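You operate a simulated robot arm through the tools that you are given. There is no shell and no other tool. Be economical: measure what you need, move in short steps, check, and stop when the job is done.

You run a simulated robot arm. Do the job below in one go: nothing can be reset, and whatever is moved stays where it is left.

JOB
Tape the loose tail and take the roll off the chucks.
Fine: press the cream tube on the roll, stand it back, draw the grey block back, roll into the vee rest; pinch and drop nothing. Set down upright: cream tube with a flat foot.

Only the result counts: the job must be done as asked and must still hold three seconds after the hand-in. Knocking over, shifting, dropping, spilling or breaking anything else fails it.

ROBOT AND FRAMES
A 7-joint arm with a two-finger parallel gripper on a trunk, on a base that drives. Base frame: it is fixed to the floor where the robot stands at the start and does not move with it; the origin is under the middle of the robot, x ahead of it, y to its left, z up; the surface under the hand at the start is at about z = 860. Lengths are in mm, angles in degrees, forces in N, time in s.
With the tool pointing down near the work surface it reaches from about 380 to 800 mm from the robot's upright axis, wherever it stands. Its first joint turns from -143.0 to 143.0 degrees. Places, roughly: black roller on an arm [600, 800, 1100]; black spool with a tall hub [-1750, 1250, 1000]; blue button on the rewinder [600, 1000, 900]; blue handle on a grey block [-1500, 750, 1000]; cream roll with two bare ends [-1500, 750, 1000]; dark brown core [-1750, 750, 1000]; gold sliding weight [400, 400, 900]; green handle on a wood block [-1750, 1000, 1000]; green post slide [700, 500, 900]; grey slide block [500, 600, 900]; low red ring [-1500, 1000, 750]; orange lever on the black stand [-1300, 800, 1200]; pink lever on the cream step [-1700, 1200, 1000]; pink roll with two bare ends [-1250, 1000, 1000]; red post slide [500, 1000, 900]; short beige tube [-1500, 1250, 1000]. Payload 3 kg.
Tool frame: the origin (TCP) lies between the finger pads and is the grasp point; the fingertips stand 30 mm ahead of it; z points along the fingers, y is the line along which they close. The gripper opens to 110 mm. The fingers are 20 mm wide and 10 mm thick; the gripper's body (48 by 112 mm) begins 55 mm behind the TCP.
Orientation is that of the tool frame in the base frame, as [roll, pitch, yaw] about the fixed x, y, z axes, in that order (R = Rz(yaw) Ry(pitch) Rx(roll)). With the fingers straight down and closing along the base's y, the tool's x points along the base's -x, its y along +y and its z along -z.

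CONTROLS
- The arm moves only by the tool drive_tool. Its argument "plan" is a list of rows, each an object of numbers (a shift or turn left out is 0, a gripper value left out holds the last): "tx", "ty", "tz": the shift along the base's x, y, z in mm; "wx", "wy", "wz": the turn, a rotation vector about the base's x, y, z in degrees. In form: [{"tx": .., "ty": .., "tz": .., "wx": .., "wy": .., "wz": ..}, ...]. A call has 1 to 12 rows; each row is the pose to reach, as a shift and turn from the pose commanded when the call began. "fingers" is the opening, from 0 (shut) to 1 (fully open), set as the call begins (left out, the last holds). Rows are played at 5 a second. More than 50 mm and 8.6 degrees between two rows, or a gripper value outside its range, and nothing of the call is played. A pose out of reach is approached as far as the arm can. The call stops where the force on the tool passes 50 N (or 10 N more than at its start, if that is more) or the arm is blocked; 0.2 s more then pass. The fingers move at their own pace (about 153 mm/s each) and stop on an object; they squeeze with about 31 N. The grip force told is the motor's: it shows also when the fingers shut on nothing. Time passes only in rows, and 0.2 s behind the last, so rows that repeat a pose let the fingers close. It gives the time, the measured TCP pose, the force on the tool (base axes), the opening and the grip force at its end, in the units of the frame above (readings bear some noise), with the torque about the TCP (base axes, N m) and any sound that the robot's microphone picked up.
- Cameras (640 x 400 px; columns grow to the right, rows downward): "scene" is now at [536.2, 401.4, 1321.2]; the picture's right is [0.00, -1.00, 0.02], its down [-1.00, -0.00, 0.03] and it looks along [-0.03, -0.02, -1.00] (base axes); focal length 214 px, centre (320, 200). "wrist" rides on the gripper at [72, 17, -103] in the tool frame; the picture's right is [-0.23, 0.97, 0.00], its down [-0.76, -0.18, -0.62] and it looks along [-0.61, -0.14, 0.78] (tool axes); focal length 222 px, centre (320, 200). There is no depth. A picture from a camera that has moved, and an enlarged one, comes with that camera's place and axes in the base frame and with its lens.
- capture(camera): a new picture of that camera. It takes no simulated time.
- lift_body(by): slides the trunk up (or, below 0, down) by that many mm; the arm and the scene camera ride with it, the base frame stays. It gives what a move gives, with no picture.
- base_move(legs): drives the robot by 1 to 6 legs, each [ahead, turn to the left] in mm and degrees, along the robot's own axes; the way and the turn of a leg run together, so that a leg with both is an arc; at most 1500 mm and 180 degrees a leg. The arm and the cameras ride along, it lands a little off, and it stops where it bumps. It gives what a move gives.
- head_to(pan, tilt): turns the head with the scene camera to pan (to the left, within 80 degrees either way) and tilt (down, from -29 to 69), counted from straight ahead of the robot. It gives what a move gives.
- enlarge(camera, box): a new picture of the part [left, top, right, bottom] of that camera's present view, enlarged. It takes no simulated time.
- sign_off(): hands the job in; it is judged then, once.

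Go step by step. Nothing tells you exact positions but the pictures and the camera data: compare them with the known pose of the tool, close in by small moves and look again before you grip or let go. The budget is 120 turns and 90 pictures, counting those below and the enlarged ones. Unless the task says otherwise, let go and move clear before handing in, and close with one line.

The tools are called after "Emit:" as a command line: name --argument value ..., lists and objects as JSON in quotes. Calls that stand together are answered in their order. drive_tool: Moves the arm, as the interface text tells. Its arguments: {"type":"object","properties":{"plan":{"type":"array","items":{"type":"object","properties":{"tx":{"type":"number"},"ty":{"type":"number"},"tz":{"type":"number"},"wx":{"type":"number"},"wy":{"type":"number"},"wz":{"type":"number"}}}},"fingers":{"type":"number"}},"required":["plan"]} The other tools are called the same way: lift_body (by) slides the trunk up or down; base_move (legs) drives the base; head_to (pan, tilt) turns the head that bears the scene camera; capture (camera) takes a picture; enlarge (camera, box) takes an enlarged picture of a part of a camera's view; sign_off () hands the job in.

At the start:

```text
clock: 0.0
tcp_pos: [427.9, 402.9, 1282.2]
ee_rot: [-180.0, 0.1, 180.0]
ft_force: [-0.2, -0.5, -0.1]
wrist_torque: [0.02, -0.01, 0.0]
finger_gap: 110.0
gripper_force: 0.0
trunk travel left (down, up): [-425.0, 65.0]
robot x, y, heading: [1.9, -2.9, -0.1]
head pan, tilt: [-0.9, 1.6]
```

scene: 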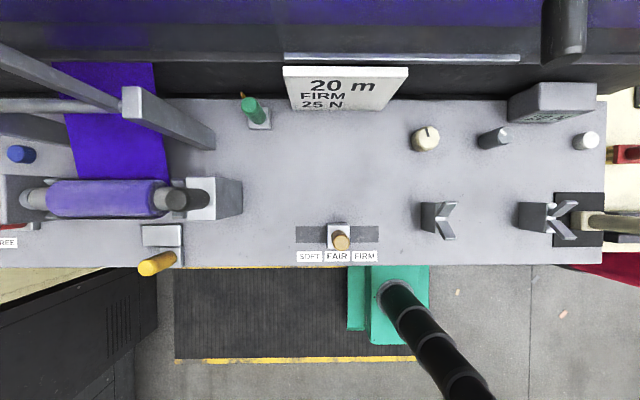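
wrist: 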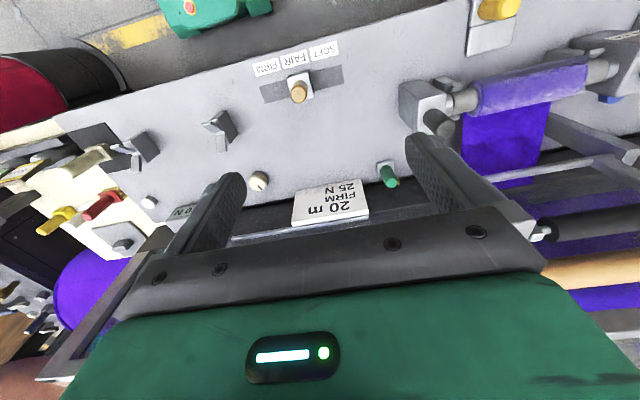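

The rewinder bench is below me: the purple roll sits between chucks at the upper left, with a cream tube and two vees on the right. I'll look closer at the parts before I move.

Emit:
enlarge --camera "scene" --box '[0, 50, 260, 290]'

Emit:
enlarge --camera "scene" --box '[380, 60, 640, 280]'

Emit:
enlarge --camera "wrist" --box '[380, 0, 640, 240]'

```text
1.67 times, centred on (130, 170) of scene
camera zoom: at [536.2, 401.4, 1321.2], right [0.0, -1.0, 0.02], down [-1.0, 0.0, 0.03], along [-0.03, -0.02, -1.0], focal length 358 px, centre (637, 250)
```

zoom: 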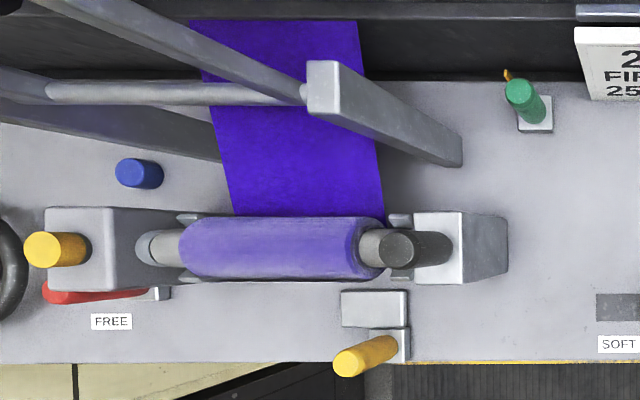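

```text
1.82 times, centred on (510, 170) of scene
camera zoom: at [536.2, 401.4, 1321.2], right [0.0, -1.0, 0.02], down [-1.0, 0.0, 0.03], along [-0.03, -0.02, -1.0], focal length 390 px, centre (-26, 254)
```

zoom: 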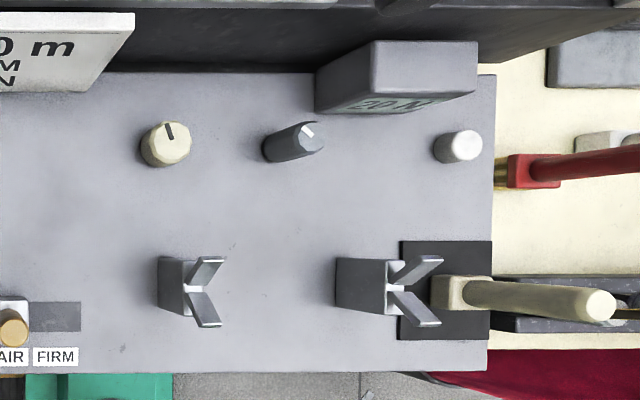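

```text
1.67 times, centred on (510, 120) of wrist
camera zoom: at [357.6, 420.3, 1386.8], right [0.23, 0.97, 0.0], down [0.76, -0.18, 0.62], along [0.61, -0.14, -0.78], focal length 370 px, centre (3, 333)
```

zoom: 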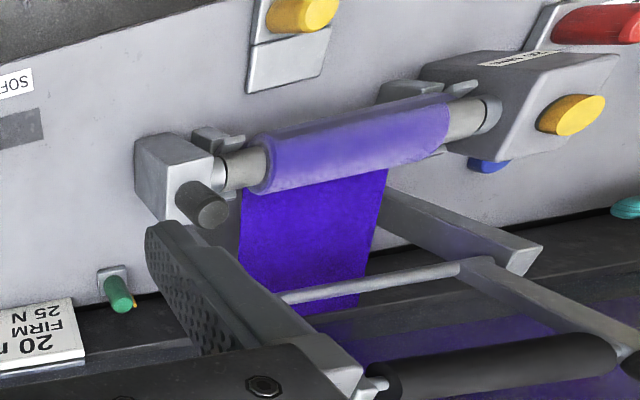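

The chuck blocks, roll and vees are clear. I still need to see the tail, the tape tube and the roller arm from the side, so I'll turn the head.

Emit:
head_to --pan 30 --tilt 30

Emit:
capture --camera "scene"

```text
clock: 1.0
tcp_pos: [428.8, 403.9, 1283.2]
ee_rot: [-179.9, 0.0, -180.0]
ft_force: [0.9, -0.1, 0.9]
wrist_torque: [-0.01, 0.01, 0.0]
finger_gap: 110.0
gripper_force: 0.2
trunk travel left (down, up): [-425.0, 65.0]
robot x, y, heading: [-1.5, -1.3, 0.0]
head pan, tilt: [30.0, 30.0]
```

```text
84 pictures are left
camera scene: at [490.4, 447.9, 1334.1], right [0.0, -0.87, -0.5], down [-0.87, -0.25, 0.43], along [-0.5, 0.43, -0.75], focal length 214 px, centre (320, 200)
```

scene: 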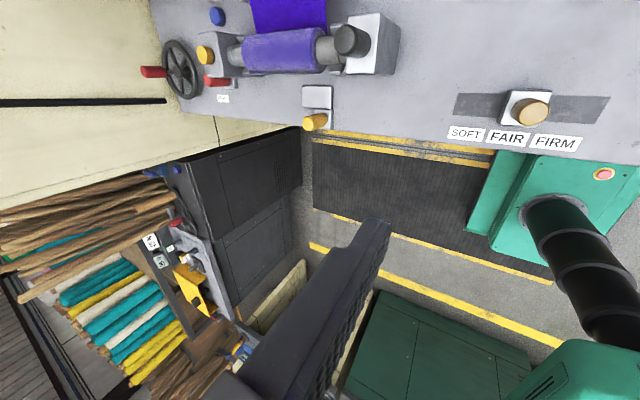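

The head pans about a boom above the bench. I'll tilt it forward and look both ways.

Emit:
head_to --pan 50 --tilt -15

Emit:
capture --camera "scene"

Emit:
head_to --pan -45 --tilt 0

Emit:
capture --camera "scene"

```text
clock: 2.1
tcp_pos: [429.1, 403.4, 1283.8]
ee_rot: [-179.9, 0.0, -180.0]
ft_force: [-0.1, -0.2, -0.1]
wrist_torque: [0.02, 0.0, -0.01]
finger_gap: 109.8
gripper_force: 0.0
trunk travel left (down, up): [-425.0, 65.0]
robot x, y, heading: [-0.6, -3.5, 0.2]
head pan, tilt: [50.0, -15.0]
```

```text
83 pictures are left
camera scene: at [561.1, 464.4, 1360.7], right [0.0, -0.64, -0.77], down [-0.97, 0.2, -0.17], along [0.26, 0.74, -0.62], focal length 214 px, centre (320, 200)
```

scene: 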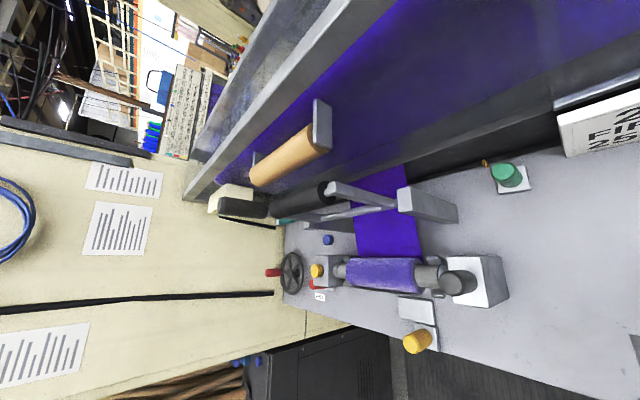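

```text
clock: 3.8
tcp_pos: [429.3, 402.5, 1284.3]
ee_rot: [180.0, 0.1, -179.9]
ft_force: [-0.4, -1.0, 0.1]
wrist_torque: [0.01, 0.0, -0.03]
finger_gap: 109.9
gripper_force: 0.1
trunk travel left (down, up): [-425.0, 65.0]
robot x, y, heading: [-4.4, 0.2, -0.0]
head pan, tilt: [-45.0, 0.0]
```

```text
82 pictures are left
camera scene: at [538.8, 339.2, 1348.8], right [0.0, -0.71, 0.71], down [-1.0, 0.0, 0.0], along [0.0, -0.71, -0.71], focal length 214 px, centre (320, 200)
```

scene: 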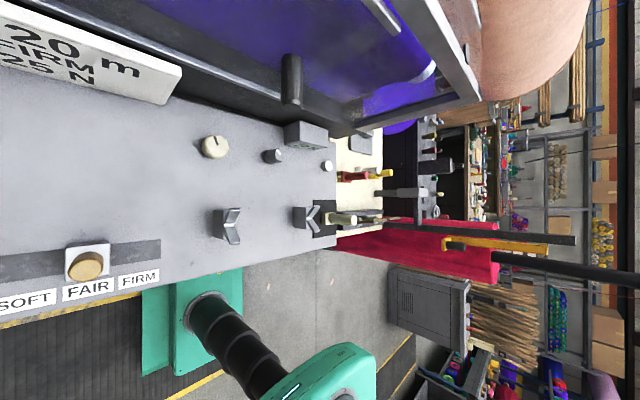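

Next I enlarge the tube and vee area from this oblique view.

Emit:
enlarge --camera "scene" --box '[200, 110, 400, 260]'

Emit:
head_to --pan 55 --tilt 0

Emit:
enlarge --camera "scene" --box '[260, 120, 520, 300]'

```text
2.67 times, centred on (300, 185) of scene
camera zoom: at [538.8, 339.2, 1348.8], right [0.0, -0.71, 0.71], down [-1.0, 0.0, 0.0], along [0.0, -0.71, -0.71], focal length 572 px, centre (373, 240)
```

zoom: 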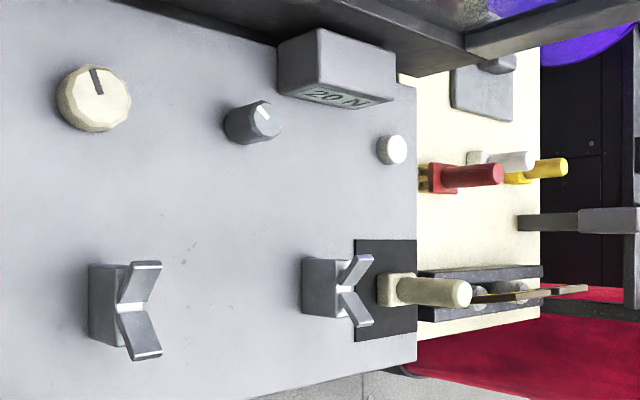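

```text
clock: 5.5
tcp_pos: [427.5, 404.2, 1283.9]
ee_rot: [180.0, 0.0, -180.0]
ft_force: [0.0, 0.3, 0.0]
wrist_torque: [0.03, 0.0, 0.02]
finger_gap: 110.0
gripper_force: 0.0
trunk travel left (down, up): [-425.0, 65.0]
robot x, y, heading: [4.3, -1.6, 0.1]
head pan, tilt: [55.0, 0.0]
```

```text
2.22 times, centred on (390, 210) of scene
camera zoom: at [538.7, 476.4, 1360.8], right [0.0, -0.57, -0.82], down [-1.0, 0.0, 0.0], along [0.0, 0.82, -0.57], focal length 477 px, centre (164, 178)
```

zoom: 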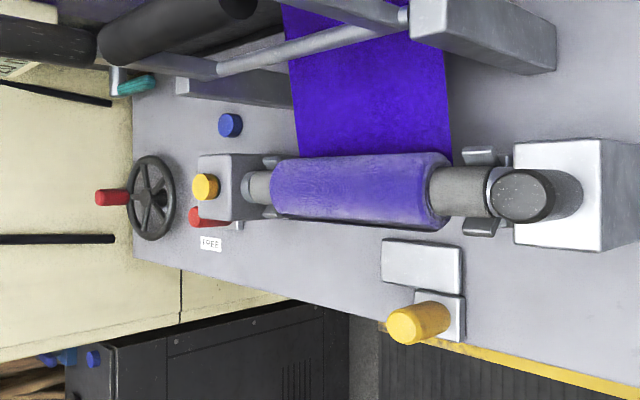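

From the pictures I take these rough positions:
- Roll axis: x≈527, z≈950, y≈670–820 for the film.
- Slide block: y≈560–604, with a knob on top.
- Vees: x≈485, y≈165 and −45.
- Cream tube: about (475, −192).

Standing at y≈270 puts everything within reach, so I'll drive there, backing off first.

Emit:
base_move --legs '[[-200, 0], [0, 90], [275, 0], [0, -90], [200, 0]]'

Emit:
head_to --pan 0 --tilt 0

Emit:
capture --camera "scene"

```text
clock: 17.7
tcp_pos: [417.9, 693.8, 1283.7]
ee_rot: [-180.0, -0.1, -178.5]
ft_force: [-0.6, -0.2, 0.2]
wrist_torque: [0.0, 0.04, 0.0]
finger_gap: 110.0
gripper_force: 0.1
trunk travel left (down, up): [-425.0, 65.0]
robot x, y, heading: [1.6, 288.5, 1.8]
head pan, tilt: [55.0, 0.0]
```

```text
clock: 18.9
tcp_pos: [416.7, 692.1, 1283.5]
ee_rot: [-180.0, -0.1, -178.5]
ft_force: [0.5, 0.5, 0.1]
wrist_torque: [-0.01, 0.03, 0.0]
finger_gap: 109.9
gripper_force: 0.1
trunk travel left (down, up): [-425.0, 65.0]
robot x, y, heading: [-3.2, 284.8, 1.5]
head pan, tilt: [0.0, 0.0]
```

```text
79 pictures are left
camera scene: at [528.1, 694.8, 1322.8], right [0.03, -1.0, 0.0], down [-1.0, -0.03, 0.0], along [0.0, 0.0, -1.0], focal length 214 px, centre (320, 200)
```

scene: 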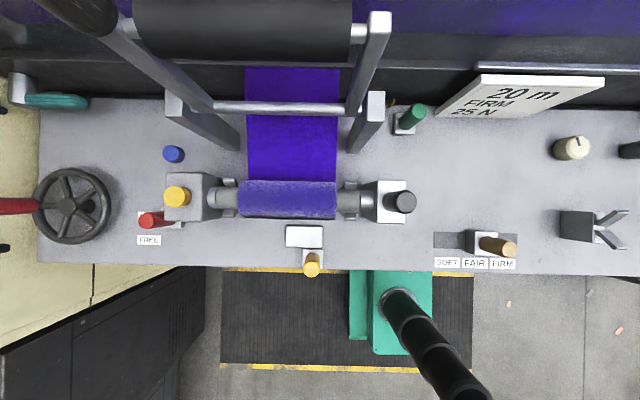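

This is now a good overhead view of the roll. I'll enlarge it.

Emit:
enlarge --camera "scene" --box '[200, 60, 440, 220]'

Emit:
enlarge --camera "scene" --box '[150, 160, 300, 260]'

Emit:
capture --camera "wrist"

```text
2.50 times, centred on (320, 140) of scene
camera zoom: at [528.1, 694.8, 1322.8], right [0.03, -1.0, 0.0], down [-1.0, -0.03, 0.0], along [0.0, 0.0, -1.0], focal length 536 px, centre (320, 350)
```

zoom: 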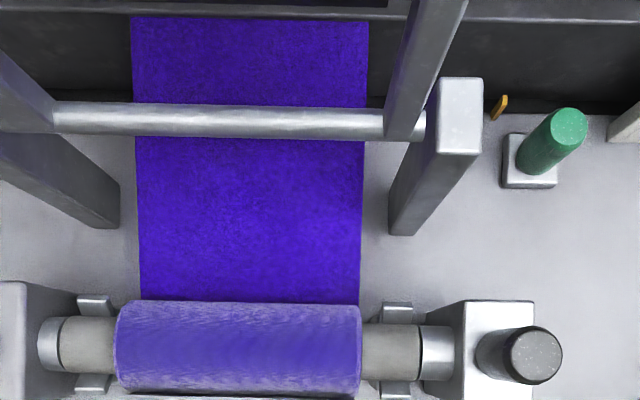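

```text
4.00 times, centred on (225, 210) of scene
camera zoom: at [528.1, 694.8, 1322.8], right [0.03, -1.0, 0.0], down [-1.0, -0.03, 0.0], along [0.0, 0.0, -1.0], focal length 858 px, centre (700, 160)
```

zoom: 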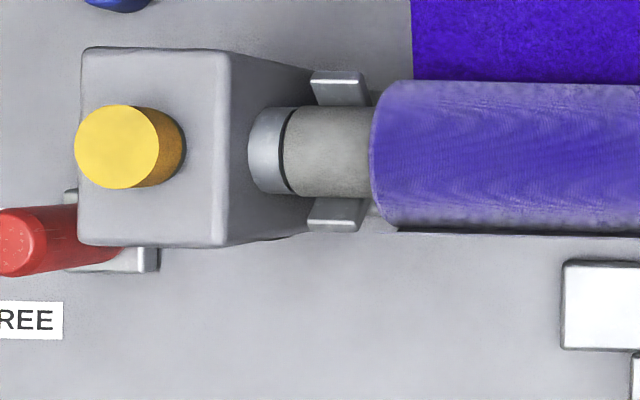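

```text
76 pictures are left
camera wrist: at [346.6, 707.7, 1387.7], right [0.2, 0.98, 0.0], down [0.77, -0.16, 0.62], along [0.61, -0.13, -0.78], focal length 222 px, centre (320, 200)
```

wrist: 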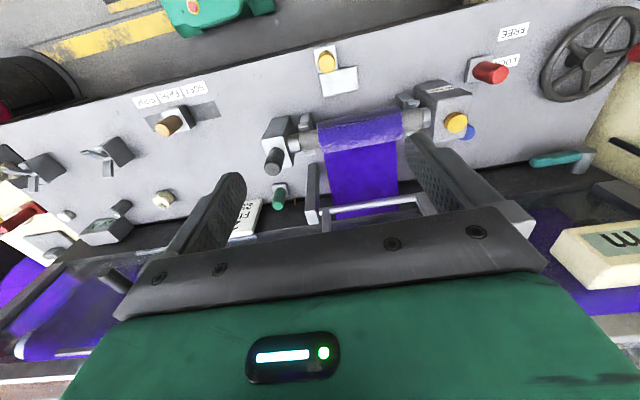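

Roll axis is x≈528, z≈955, film y 668–824. The knob on the block is about (530, 581, 985–1037). Now I swing the arm over to the cream tube on the right, staying high.

Emit:
drive_tool --plan '[{"ty": -49}, {"ty": -98}, {"ty": -147, "tx": 5}, {"ty": -196, "tx": 10}, {"ty": -245, "tx": 15}, {"ty": -294, "tx": 20}, {"ty": -343, "tx": 25}, {"ty": -392, "tx": 30}, {"ty": -441, "tx": 30}, {"ty": -490, "tx": 30}, {"ty": -539, "tx": 30}, {"ty": -588, "tx": 30}]'

Emit:
drive_tool --plan '[{"ty": -40}, {"ty": -80, "tz": -20}, {"ty": -120, "tz": -50}, {"ty": -160, "tz": -80}, {"ty": -180, "tz": -110}, {"ty": -180, "tz": -130}]'

Emit:
head_to --pan -60 --tilt 0

Emit:
capture --camera "wrist"

Emit:
capture --camera "scene"

```text
clock: 21.6
tcp_pos: [447.3, 105.7, 1280.1]
ee_rot: [-180.0, -0.1, -178.4]
ft_force: [0.1, 0.7, -0.8]
wrist_torque: [-0.02, 0.0, 0.02]
finger_gap: 109.8
gripper_force: 0.0
trunk travel left (down, up): [-425.0, 65.0]
robot x, y, heading: [-0.1, 290.3, 1.8]
head pan, tilt: [0.0, 0.0]
```

```text
clock: 22.9
tcp_pos: [447.0, -76.4, 1151.2]
ee_rot: [-179.9, -0.1, -178.5]
ft_force: [1.1, 0.2, -0.7]
wrist_torque: [-0.03, 0.02, -0.02]
finger_gap: 109.9
gripper_force: 0.0
trunk travel left (down, up): [-425.0, 65.0]
robot x, y, heading: [-1.4, 288.3, 1.5]
head pan, tilt: [0.0, 0.0]
```

```text
clock: 24.2
tcp_pos: [447.2, -76.1, 1153.0]
ee_rot: [-179.9, 0.0, -178.6]
ft_force: [0.6, 0.1, 0.1]
wrist_torque: [-0.03, 0.01, -0.02]
finger_gap: 110.0
gripper_force: 0.1
trunk travel left (down, up): [-425.0, 65.0]
robot x, y, heading: [-3.9, 287.7, 1.7]
head pan, tilt: [-60.0, 0.0]
```

```text
75 pictures are left
camera wrist: at [375.9, -60.9, 1256.7], right [0.2, 0.98, 0.0], down [0.77, -0.16, 0.62], along [0.61, -0.13, -0.78], focal length 222 px, centre (320, 200)
```

wrist: 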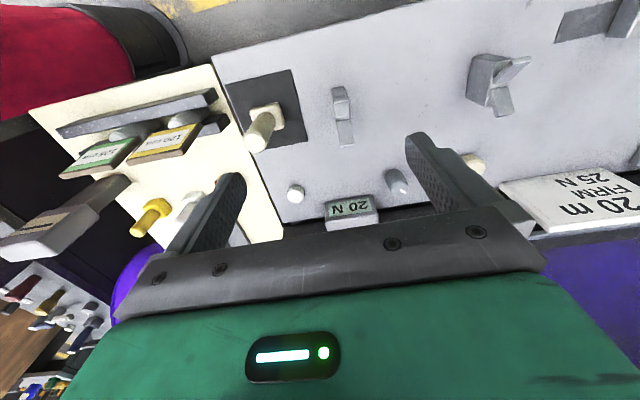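

```text
74 pictures are left
camera scene: at [559.5, -151.7, 1236.6], right [0.01, -0.5, 0.87], down [-1.0, -0.03, 0.0], along [0.02, -0.87, -0.5], focal length 214 px, centre (320, 200)
```

scene: 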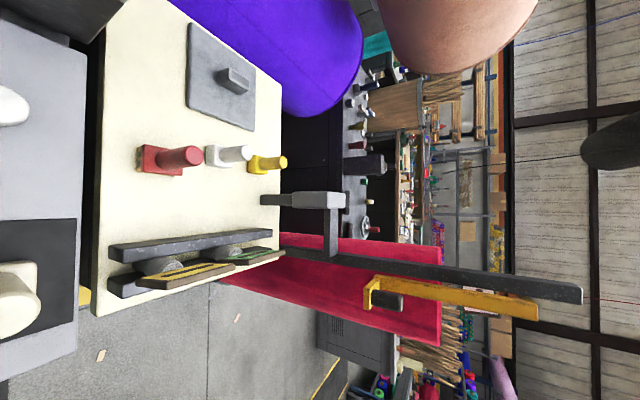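

The head camera rides on the arm. I'll point it straight down for a top view of the tube.

Emit:
head_to --pan 0 --tilt 0

Emit:
capture --camera "scene"

Emit:
enlarge --camera "wrist" --box '[200, 60, 360, 180]'

```text
clock: 25.6
tcp_pos: [447.8, -75.1, 1152.3]
ee_rot: [-179.9, 0.0, -178.5]
ft_force: [-0.4, 1.0, 0.8]
wrist_torque: [-0.05, -0.01, -0.02]
finger_gap: 110.0
gripper_force: 0.0
trunk travel left (down, up): [-425.0, 65.0]
robot x, y, heading: [0.5, 287.4, 1.6]
head pan, tilt: [0.0, 0.0]
```

```text
73 pictures are left
camera scene: at [557.5, -73.9, 1191.8], right [0.03, -1.0, 0.0], down [-1.0, -0.03, 0.0], along [0.0, 0.0, -1.0], focal length 214 px, centre (320, 200)
```

scene: 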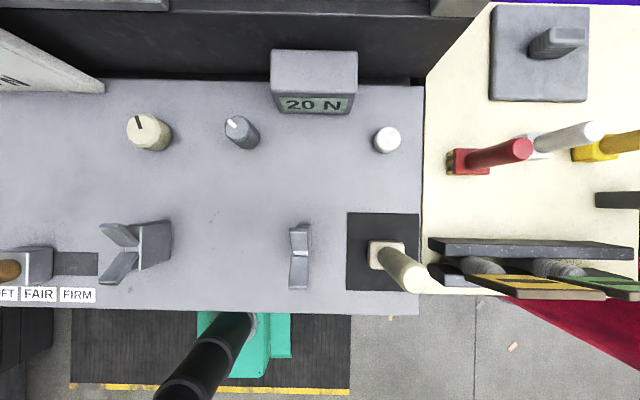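

```text
3.33 times, centred on (280, 120) of wrist
camera zoom: at [376.0, -60.9, 1256.8], right [0.2, 0.98, 0.0], down [0.77, -0.16, 0.62], along [0.61, -0.13, -0.78], focal length 740 px, centre (453, 467)
```

zoom: 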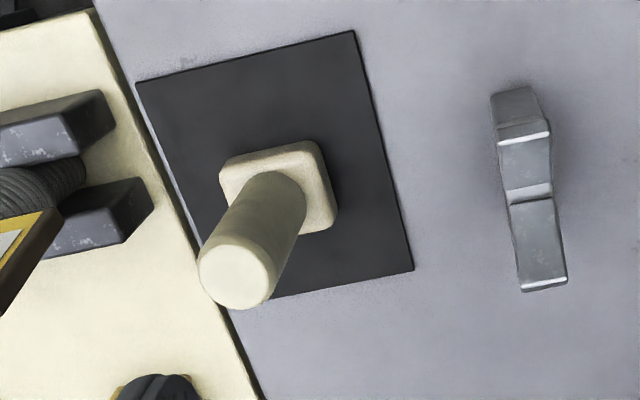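

The tube stands at about (480, −176), top z≈958, 30 mm thick on a square foot. I'll go above it with a narrower opening and check alignment.

Emit:
drive_tool --plan '[{"tx": 16, "ty": -45}, {"tx": 32.5, "ty": -90}, {"tx": 32.5, "ty": -101, "tz": -40}, {"tx": 32.5, "ty": -101, "tz": -85}, {"tx": 32.5, "ty": -101, "tz": -125}, {"tx": 32.5, "ty": -101, "tz": -145}]' --fingers 0.6

Emit:
capture --camera "wrist"

Emit:
capture --camera "scene"

```text
clock: 26.9
tcp_pos: [482.1, -176.2, 1008.1]
ee_rot: [-180.0, 0.0, -178.5]
ft_force: [-0.1, 0.5, 0.2]
wrist_torque: [0.01, 0.02, 0.01]
finger_gap: 66.1
gripper_force: 0.0
trunk travel left (down, up): [-425.0, 65.0]
robot x, y, heading: [-1.7, 286.9, 1.6]
head pan, tilt: [0.0, 0.0]
```

```text
71 pictures are left
camera wrist: at [409.9, -160.3, 1111.7], right [0.2, 0.98, 0.0], down [0.77, -0.16, 0.62], along [0.61, -0.13, -0.78], focal length 222 px, centre (320, 200)
```

wrist: 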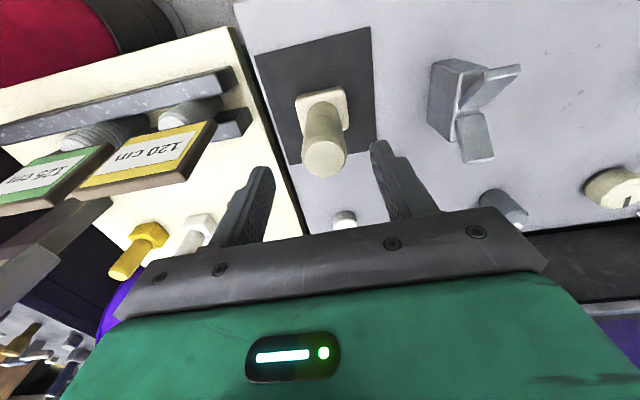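

```text
70 pictures are left
camera scene: at [591.4, -173.3, 1046.8], right [0.03, -1.0, 0.0], down [-1.0, -0.03, 0.0], along [0.0, 0.0, -1.0], focal length 214 px, centre (320, 200)
```

scene: 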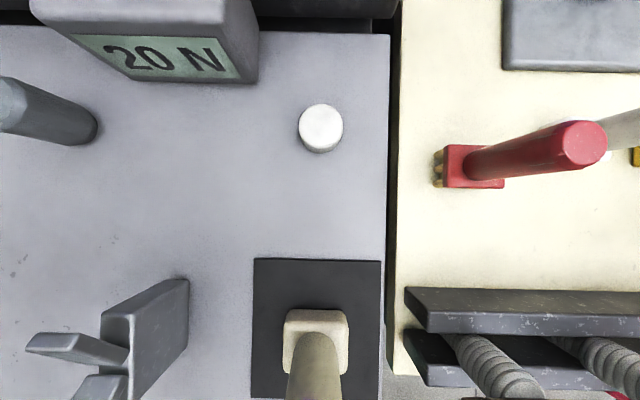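

The alignment is good (tube ≈(482, −173)). Descending now, then gripping.

Emit:
drive_tool --plan '[{"ty": 3, "tz": -40}, {"ty": 3, "tz": -70}, {"ty": 3, "tz": -83}]'

Emit:
drive_tool --plan '[{"tz": 0}, {"tz": 0}, {"tz": 0}]' --fingers 0

Emit:
capture --camera "wrist"

```text
clock: 27.8
tcp_pos: [479.9, -171.7, 923.6]
ee_rot: [-180.0, -0.1, -178.6]
ft_force: [0.0, 0.7, -0.3]
wrist_torque: [-0.03, 0.01, -0.03]
finger_gap: 66.0
gripper_force: 0.0
trunk travel left (down, up): [-425.0, 65.0]
robot x, y, heading: [1.1, 287.4, 1.5]
head pan, tilt: [0.0, 0.0]
```

```text
clock: 28.6
tcp_pos: [480.4, -172.3, 924.4]
ee_rot: [179.9, 0.0, -178.5]
ft_force: [0.1, 0.1, 0.4]
wrist_torque: [0.1, 0.03, -0.02]
finger_gap: 31.0
gripper_force: 30.7
trunk travel left (down, up): [-425.0, 65.0]
robot x, y, heading: [0.3, 285.8, 1.4]
head pan, tilt: [0.0, 0.0]
```

```text
69 pictures are left
camera wrist: at [408.7, -157.3, 1028.0], right [0.2, 0.98, 0.0], down [0.77, -0.16, 0.62], along [0.61, -0.13, -0.78], focal length 222 px, centre (320, 200)
```

wrist: 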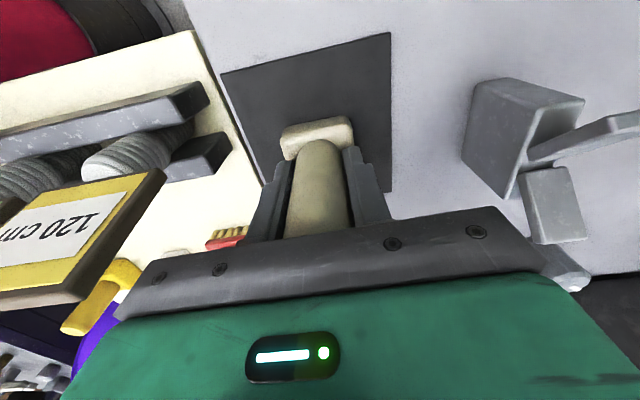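

The tube is held (31 mm). I'll lift it straight up and swing to the roll.

Emit:
drive_tool --plan '[{"tz": 20}, {"tz": 60}, {"tz": 105}, {"tz": 150}, {"tz": 195}, {"tz": 230}]'

Emit:
drive_tool --plan '[{"ty": 40}, {"ty": 88}, {"ty": 136, "tx": -5}, {"ty": 184, "tx": -10}, {"ty": 232, "tx": -15}, {"ty": 280, "tx": -20}, {"ty": 328, "tx": -20}, {"ty": 376, "tx": -20}, {"ty": 424, "tx": -20}, {"ty": 472, "tx": -15}, {"ty": 520, "tx": -10}, {"ty": 565, "tx": -5}]'

Emit:
drive_tool --plan '[{"ty": 45, "tx": 5}, {"ty": 90, "tx": 10}, {"ty": 135, "tx": 15}, {"ty": 180, "tx": 20}, {"ty": 225, "tx": 20}, {"ty": 270, "tx": 25}, {"ty": 300, "tx": 30}]'

Emit:
capture --camera "wrist"

Emit:
capture --camera "scene"

```text
clock: 29.9
tcp_pos: [480.3, -173.8, 1156.5]
ee_rot: [-179.8, 0.0, -178.5]
ft_force: [0.1, -0.8, -2.1]
wrist_torque: [-0.02, 0.03, -0.02]
finger_gap: 31.3
gripper_force: 31.4
trunk travel left (down, up): [-425.0, 65.0]
robot x, y, heading: [-1.8, 287.0, 1.7]
head pan, tilt: [0.0, 0.0]
```

```text
clock: 32.5
tcp_pos: [473.9, 393.9, 1155.1]
ee_rot: [180.0, 0.1, -178.5]
ft_force: [-0.8, -0.8, -1.5]
wrist_torque: [0.04, 0.01, -0.01]
finger_gap: 31.5
gripper_force: 30.8
trunk travel left (down, up): [-425.0, 65.0]
robot x, y, heading: [2.0, 288.3, 1.7]
head pan, tilt: [0.0, 0.0]
```

```text
clock: 34.1
tcp_pos: [504.3, 694.1, 1153.4]
ee_rot: [180.0, -0.3, -178.5]
ft_force: [-1.0, -0.7, -2.0]
wrist_torque: [0.01, -0.01, -0.01]
finger_gap: 31.4
gripper_force: 30.7
trunk travel left (down, up): [-425.0, 65.0]
robot x, y, heading: [-2.0, 288.1, 1.6]
head pan, tilt: [0.0, 0.0]
```

```text
68 pictures are left
camera wrist: at [433.0, 708.9, 1258.8], right [0.2, 0.98, 0.0], down [0.77, -0.16, 0.62], along [0.61, -0.13, -0.78], focal length 222 px, centre (320, 200)
```

wrist: 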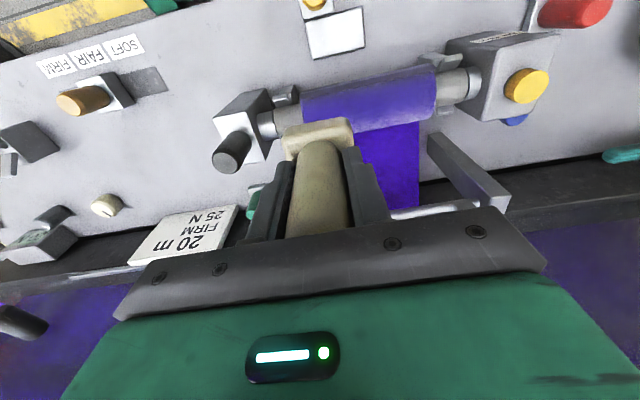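

```text
67 pictures are left
camera scene: at [614.4, 695.9, 1193.7], right [0.03, -1.0, 0.0], down [-1.0, -0.03, 0.0], along [0.0, 0.0, -1.0], focal length 214 px, centre (320, 200)
```

scene: 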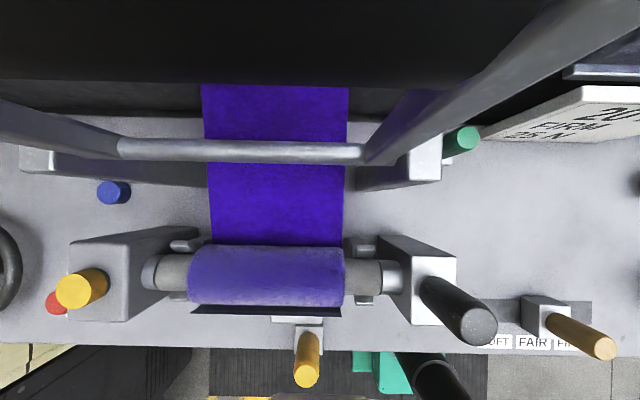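

There's a thin dark flap under the front of the roll, which could be the loose tail. I'll enlarge it.

Emit:
enlarge --camera "scene" --box '[130, 220, 430, 400]'

Emit:
enlarge --camera "wrist" --box '[240, 30, 480, 190]'

```text
2.13 times, centred on (280, 310) of scene
camera zoom: at [614.4, 695.9, 1193.7], right [0.03, -1.0, 0.0], down [-1.0, -0.03, 0.0], along [0.0, 0.0, -1.0], focal length 458 px, centre (405, -35)
```

zoom: 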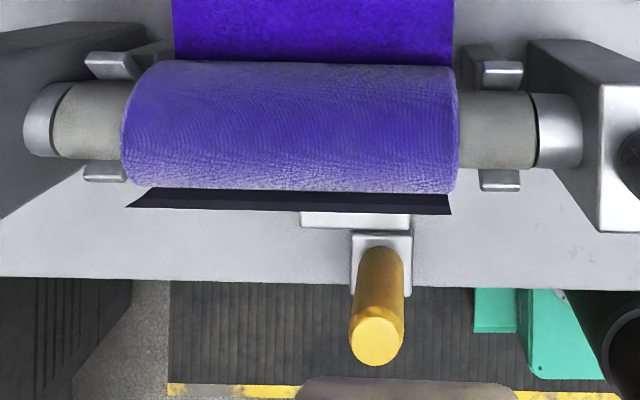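

```text
2.50 times, centred on (360, 110) of wrist
camera zoom: at [433.0, 708.9, 1258.8], right [0.2, 0.98, 0.0], down [0.77, -0.16, 0.62], along [0.61, -0.13, -0.78], focal length 555 px, centre (220, 425)
```

zoom: 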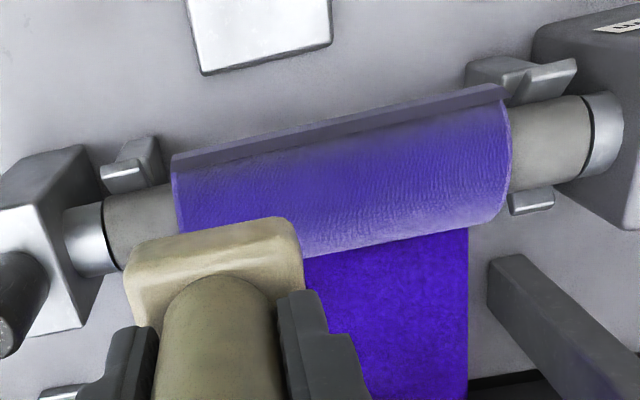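

The tail seems to hang off the front of the roll. I'll move back and lower, holding the tube, so the wrist camera sees the front side.

Emit:
drive_tool --plan '[{"tx": -40, "ty": -10}, {"tx": -80, "ty": -20}, {"tx": -104, "ty": -30, "tz": -30}, {"tx": -104, "ty": -34, "tz": -70}, {"tx": -104, "ty": -34, "tz": -110}]'

Emit:
capture --camera "wrist"

Emit:
enlarge --camera "wrist" --box '[320, 120, 540, 270]'

```text
clock: 35.4
tcp_pos: [403.2, 658.0, 1044.5]
ee_rot: [-179.9, 0.0, -178.5]
ft_force: [0.9, 0.3, -1.1]
wrist_torque: [-0.01, 0.0, -0.03]
finger_gap: 31.2
gripper_force: 31.4
trunk travel left (down, up): [-425.0, 65.0]
robot x, y, heading: [2.4, 287.2, 1.5]
head pan, tilt: [0.0, 0.0]
```

```text
64 pictures are left
camera wrist: at [329.9, 672.2, 1148.7], right [0.2, 0.98, 0.0], down [0.77, -0.16, 0.62], along [0.61, -0.13, -0.78], focal length 222 px, centre (320, 200)
```

wrist: 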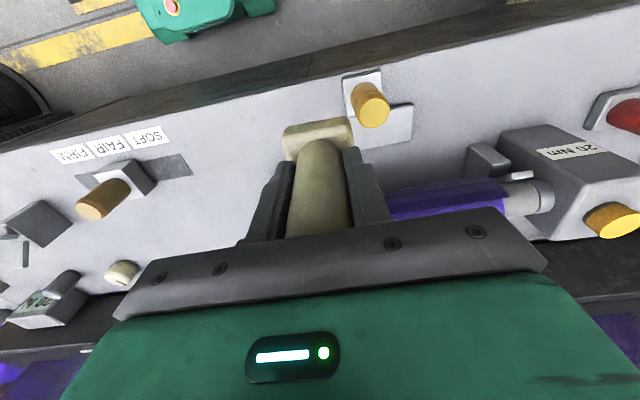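

```text
2.67 times, centred on (430, 195) of wrist
camera zoom: at [329.9, 672.2, 1148.7], right [0.2, 0.98, 0.0], down [0.77, -0.16, 0.62], along [0.61, -0.13, -0.78], focal length 592 px, centre (27, 213)
```

zoom: 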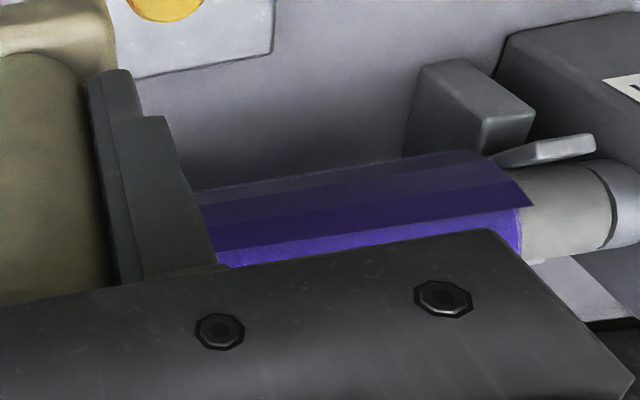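

The tail stands up along the front of the roll, with its free edge slightly above mid-height. I'll take the tube over the roll's middle and approach the top first.

Emit:
drive_tool --plan '[{"tz": 40}, {"tz": 80}, {"tx": 30, "ty": 20, "tz": 85}, {"tx": 75, "ty": 40, "tz": 85}, {"tx": 110, "ty": 65, "tz": 85}, {"tx": 125, "ty": 88, "tz": 85}, {"tx": 125, "ty": 88, "tz": 60}, {"tx": 125, "ty": 88, "tz": 35}]'

Emit:
capture --camera "wrist"

Emit:
capture --camera "scene"

```text
clock: 36.6
tcp_pos: [505.1, 720.3, 1130.9]
ee_rot: [-179.9, -0.3, -179.0]
ft_force: [-10.4, -4.3, 2.4]
wrist_torque: [0.05, -1.05, -0.9]
finger_gap: 31.1
gripper_force: 30.9
trunk travel left (down, up): [-425.0, 65.0]
robot x, y, heading: [1.0, 288.9, 1.5]
head pan, tilt: [0.0, 0.0]
stopped in row 6: the force on the tool passed its limit at 57 N (the readings are from after the stop); the commanded pose is now the measured one
```

```text
62 pictures are left
camera wrist: at [435.1, 736.4, 1234.5], right [0.21, 0.98, 0.0], down [0.77, -0.16, 0.62], along [0.6, -0.13, -0.79], focal length 222 px, centre (320, 200)
```

wrist: 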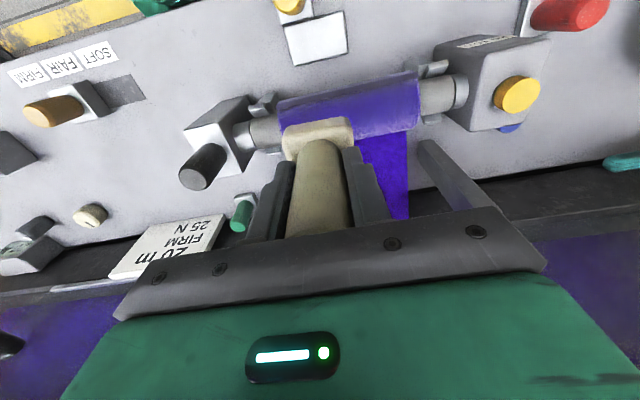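

```text
61 pictures are left
camera scene: at [615.0, 721.0, 1168.3], right [0.02, -1.0, 0.01], down [-1.0, -0.02, 0.02], along [-0.02, -0.01, -1.0], focal length 214 px, centre (320, 200)
```

scene: 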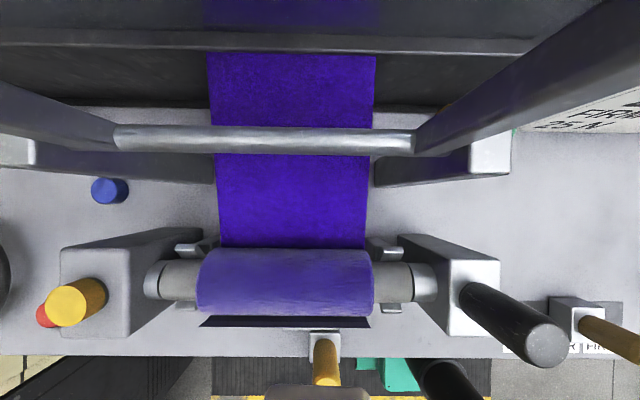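

Something on the hand touched the overhead roller assembly, so I can't come straight down here. I'll back off toward −x, then tilt the tool 60° to press the foot on the front of the roll, over the tail, with the hand clear of the roller.

Emit:
drive_tool --plan '[{"tx": -30}, {"tx": -65}, {"tx": -100, "ty": 10}, {"tx": -115, "ty": 20}]'

Emit:
drive_tool --plan '[{"wy": -8}, {"wy": -16}, {"wy": -24}, {"wy": -32}, {"wy": -40}, {"wy": -48}, {"wy": -56}, {"wy": -60}]'

Emit:
capture --camera "wrist"

Emit:
capture --camera "scene"

```text
clock: 37.6
tcp_pos: [392.8, 740.4, 1131.8]
ee_rot: [-179.9, -0.2, -178.9]
ft_force: [-0.1, 0.4, -0.6]
wrist_torque: [-0.02, -0.01, 0.0]
finger_gap: 31.0
gripper_force: 30.9
trunk travel left (down, up): [-425.0, 65.0]
robot x, y, heading: [1.2, 288.6, 1.7]
head pan, tilt: [0.0, 0.0]
```

```text
clock: 39.4
tcp_pos: [390.9, 740.8, 1129.9]
ee_rot: [-178.0, 59.8, -177.8]
ft_force: [-0.7, 0.0, -1.3]
wrist_torque: [-0.01, 0.04, 0.0]
finger_gap: 31.0
gripper_force: 30.5
trunk travel left (down, up): [-425.0, 65.0]
robot x, y, heading: [-0.7, 290.5, 1.8]
head pan, tilt: [0.0, 0.0]
```

```text
60 pictures are left
camera wrist: at [267.9, 757.1, 1119.7], right [0.11, 0.98, 0.18], down [-0.15, -0.16, 0.97], along [0.98, -0.13, 0.13], focal length 222 px, centre (320, 200)
```

wrist: 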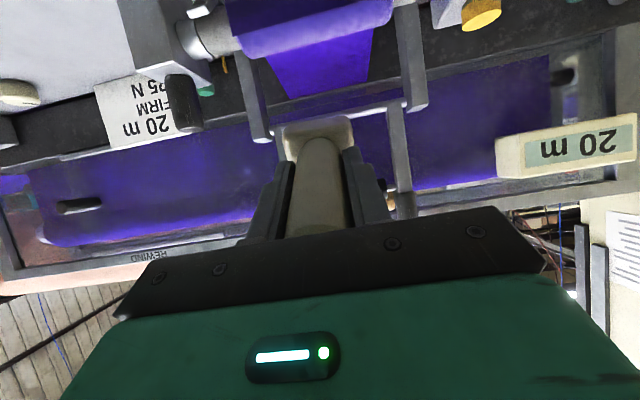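

```text
59 pictures are left
camera scene: at [413.2, 742.7, 1244.3], right [0.01, -1.0, 0.02], down [-0.5, -0.02, -0.86], along [0.86, 0.0, -0.5], focal length 214 px, centre (320, 200)
```

scene: 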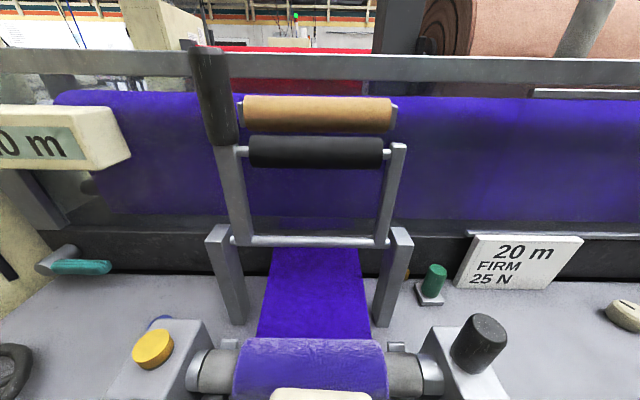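

The tool is tilted and clear. Lowering to the pre-press position, in line with the roll axis.

Emit:
drive_tool --plan '[{"tz": -40, "ty": 3}, {"tz": -80, "ty": 5}, {"tz": -100, "tx": 5, "ty": 5}]'

Emit:
capture --camera "wrist"

Emit:
capture --camera "scene"

```text
clock: 40.2
tcp_pos: [397.8, 746.7, 1029.6]
ee_rot: [-178.3, 59.7, -178.0]
ft_force: [0.8, -0.4, -2.0]
wrist_torque: [-0.03, 0.04, 0.0]
finger_gap: 31.2
gripper_force: 30.2
trunk travel left (down, up): [-425.0, 65.0]
robot x, y, heading: [0.5, 290.0, 1.5]
head pan, tilt: [0.0, 0.0]
```

```text
58 pictures are left
camera wrist: at [272.6, 762.5, 1019.1], right [0.11, 0.98, 0.18], down [-0.15, -0.16, 0.97], along [0.98, -0.13, 0.13], focal length 222 px, centre (320, 200)
```

wrist: 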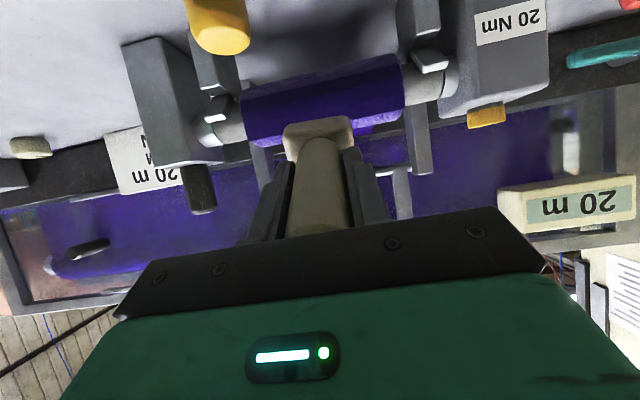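

```text
57 pictures are left
camera scene: at [418.0, 748.1, 1143.6], right [0.01, -1.0, 0.02], down [-0.5, -0.02, -0.86], along [0.86, 0.0, -0.5], focal length 214 px, centre (320, 200)
```

scene: 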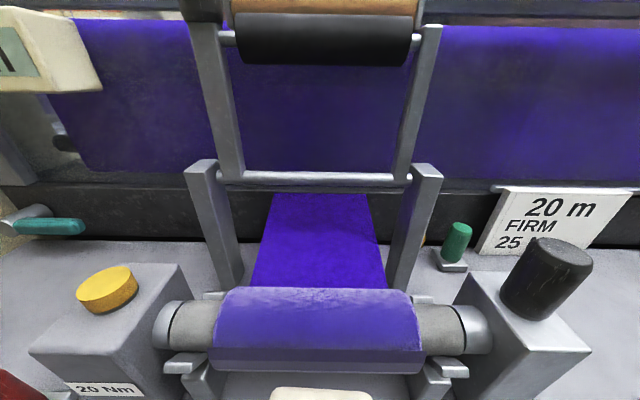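

The roll and tail are clearly seen from here. I'll advance along the tool axis slowly until the foot presses on the roll.

Emit:
drive_tool --plan '[{"tx": 17, "tz": -10}, {"tx": 30, "tz": -18}, {"tx": 36, "tz": -21}, {"tx": 39, "tz": -23}, {"tx": 42, "tz": -25}]'

Emit:
enlarge --camera "wrist" --box '[190, 20, 470, 200]'

Emit:
capture --camera "scene"

```text
clock: 41.4
tcp_pos: [439.9, 746.1, 1004.2]
ee_rot: [-178.1, 59.7, -177.9]
ft_force: [-0.2, 0.8, -1.3]
wrist_torque: [0.03, 0.05, 0.02]
finger_gap: 31.4
gripper_force: 31.3
trunk travel left (down, up): [-425.0, 65.0]
robot x, y, heading: [0.4, 287.0, 1.6]
head pan, tilt: [0.0, 0.0]
```

```text
2.22 times, centred on (330, 110) of wrist
camera zoom: at [314.2, 761.4, 994.5], right [0.11, 0.98, 0.18], down [-0.15, -0.16, 0.97], along [0.98, -0.13, 0.13], focal length 494 px, centre (298, 400)
```

zoom: 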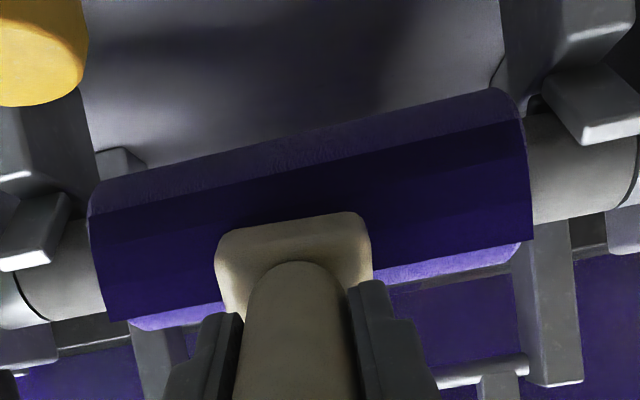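

```text
55 pictures are left
camera scene: at [459.7, 747.0, 1118.9], right [0.01, -1.0, 0.02], down [-0.5, -0.02, -0.86], along [0.86, 0.0, -0.5], focal length 214 px, centre (320, 200)
```

scene: 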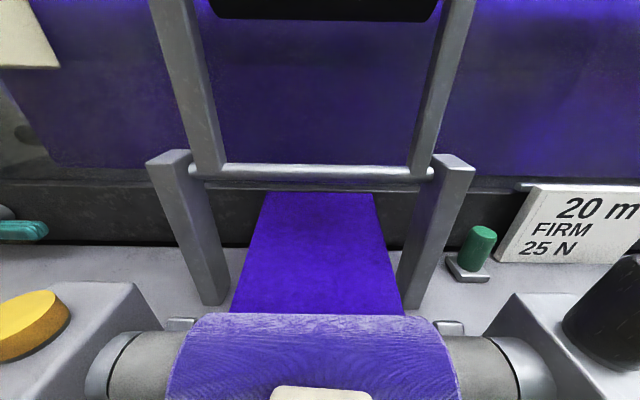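

The foot is right over the tail's free edge. Pressing on in small steps.

Emit:
drive_tool --plan '[{"tx": 1.7, "tz": -1}, {"tx": 3.5, "tz": -2}, {"tx": 5.2, "tz": -3}, {"tx": 6.1, "tz": -3.5}]'

```text
clock: 42.4
tcp_pos: [444.7, 746.2, 1001.2]
ee_rot: [-178.0, 59.8, -178.0]
ft_force: [-4.7, -1.1, 1.8]
wrist_torque: [0.12, 0.06, 0.2]
finger_gap: 31.0
gripper_force: 31.7
trunk travel left (down, up): [-425.0, 65.0]
robot x, y, heading: [-1.6, 289.9, 1.8]
head pan, tilt: [0.0, 0.0]
```

Contact is starting (about 5 N). I'll press a little harder and hold.

Emit:
drive_tool --plan '[{"tx": 0.9, "tz": -0.5}, {"tx": 1.7, "tz": -1}, {"tx": 2.2, "tz": -1.3}, {"tx": 2.2, "tz": -1.3}, {"tx": 2.2, "tz": -1.3}]'

Emit:
enlarge --camera "wrist" --box '[190, 20, 470, 200]'

```text
clock: 43.6
tcp_pos: [444.5, 746.6, 1001.6]
ee_rot: [-178.2, 59.7, -177.8]
ft_force: [-17.9, 3.7, 10.4]
wrist_torque: [0.24, -0.03, 0.46]
finger_gap: 31.1
gripper_force: 31.0
trunk travel left (down, up): [-425.0, 65.0]
robot x, y, heading: [0.9, 283.8, 1.3]
head pan, tilt: [0.0, 0.0]
```

```text
2.22 times, centred on (330, 110) of wrist
camera zoom: at [320.5, 762.2, 990.5], right [0.1, 0.98, 0.18], down [-0.15, -0.16, 0.97], along [0.98, -0.13, 0.13], focal length 494 px, centre (298, 400)
```

zoom: 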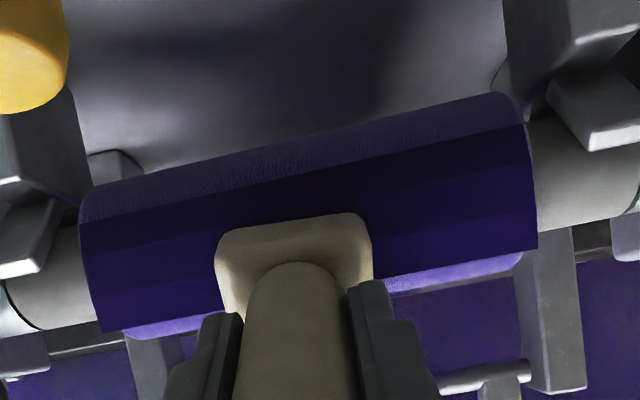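

It's pressing at about 21 N. I'll hold for a second with slightly more force, then look for any change.

Emit:
drive_tool --plan '[{"tx": 0.5, "tz": -0.3}, {"tx": 0.5, "tz": -0.3}, {"tx": 0.5, "tz": -0.3}, {"tx": 0.5, "tz": -0.3}, {"tx": 0.5, "tz": -0.3}, {"tx": 0.5, "tz": -0.3}]'

Emit:
drive_tool --plan '[{"tx": -5, "tz": 3}, {"tx": -20, "tz": 12}, {"tx": -43, "tz": 25}, {"tx": -70, "tz": 45}]'

Emit:
capture --camera "scene"

Emit:
capture --camera "wrist"

```text
clock: 45.0
tcp_pos: [445.9, 745.7, 1000.3]
ee_rot: [-178.1, 59.7, -177.9]
ft_force: [-20.7, 5.3, 12.0]
wrist_torque: [0.32, 0.0, 0.59]
finger_gap: 31.1
gripper_force: 30.8
trunk travel left (down, up): [-425.0, 65.0]
robot x, y, heading: [-1.7, 291.5, 1.6]
head pan, tilt: [0.0, 0.0]
```

```text
clock: 46.0
tcp_pos: [375.9, 746.4, 1045.2]
ee_rot: [-177.9, 59.8, -177.8]
ft_force: [1.0, 1.1, -2.1]
wrist_torque: [-0.03, 0.06, -0.04]
finger_gap: 31.5
gripper_force: 31.1
trunk travel left (down, up): [-425.0, 65.0]
robot x, y, heading: [0.6, 288.2, 1.7]
head pan, tilt: [0.0, 0.0]
```

```text
53 pictures are left
camera scene: at [398.0, 748.0, 1159.5], right [0.01, -1.0, 0.02], down [-0.5, -0.02, -0.86], along [0.86, 0.0, -0.5], focal length 214 px, centre (320, 200)
```

scene: 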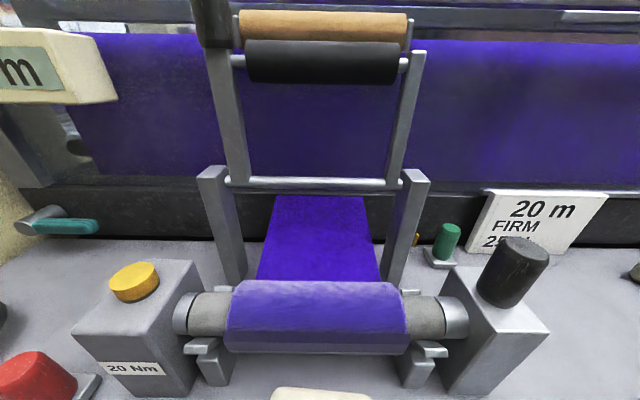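

```text
52 pictures are left
camera wrist: at [252.5, 762.4, 1035.0], right [0.11, 0.98, 0.18], down [-0.15, -0.16, 0.97], along [0.98, -0.13, 0.13], focal length 222 px, centre (320, 200)
```

wrist: 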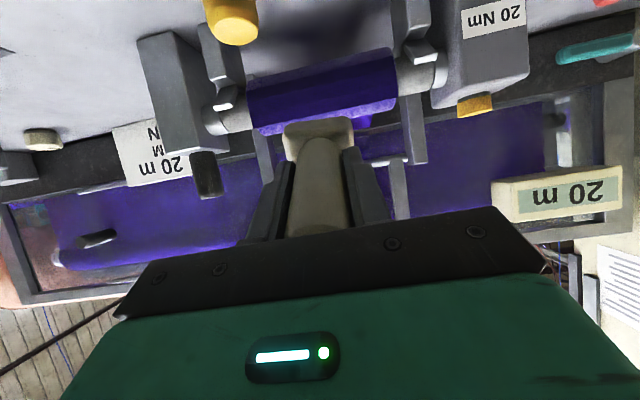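

Emit:
enlarge --camera "scene" --box '[180, 260, 480, 400]'

Emit:
enlarge --camera "wrist" --box '[200, 30, 450, 180]'

```text
2.13 times, centred on (330, 330) of scene
camera zoom: at [398.0, 748.0, 1159.5], right [0.01, -1.0, 0.02], down [-0.5, -0.02, -0.86], along [0.86, 0.0, -0.5], focal length 458 px, centre (299, -77)
```

zoom: 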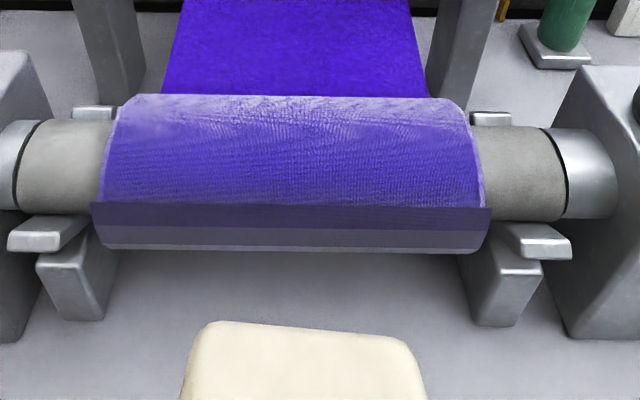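

```text
2.56 times, centred on (325, 105) of wrist
camera zoom: at [252.5, 762.4, 1035.0], right [0.11, 0.98, 0.18], down [-0.15, -0.16, 0.97], along [0.98, -0.13, 0.13], focal length 569 px, centre (307, 443)
```

zoom: 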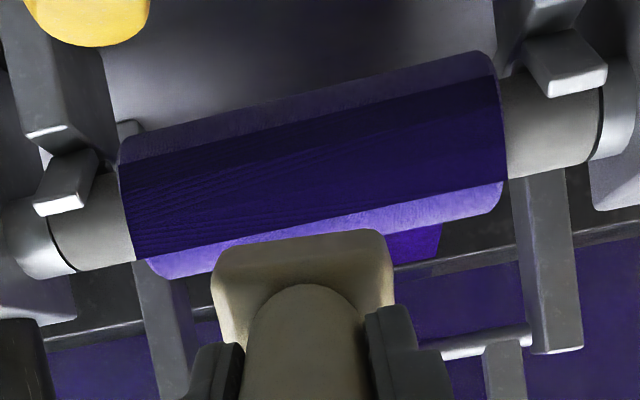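

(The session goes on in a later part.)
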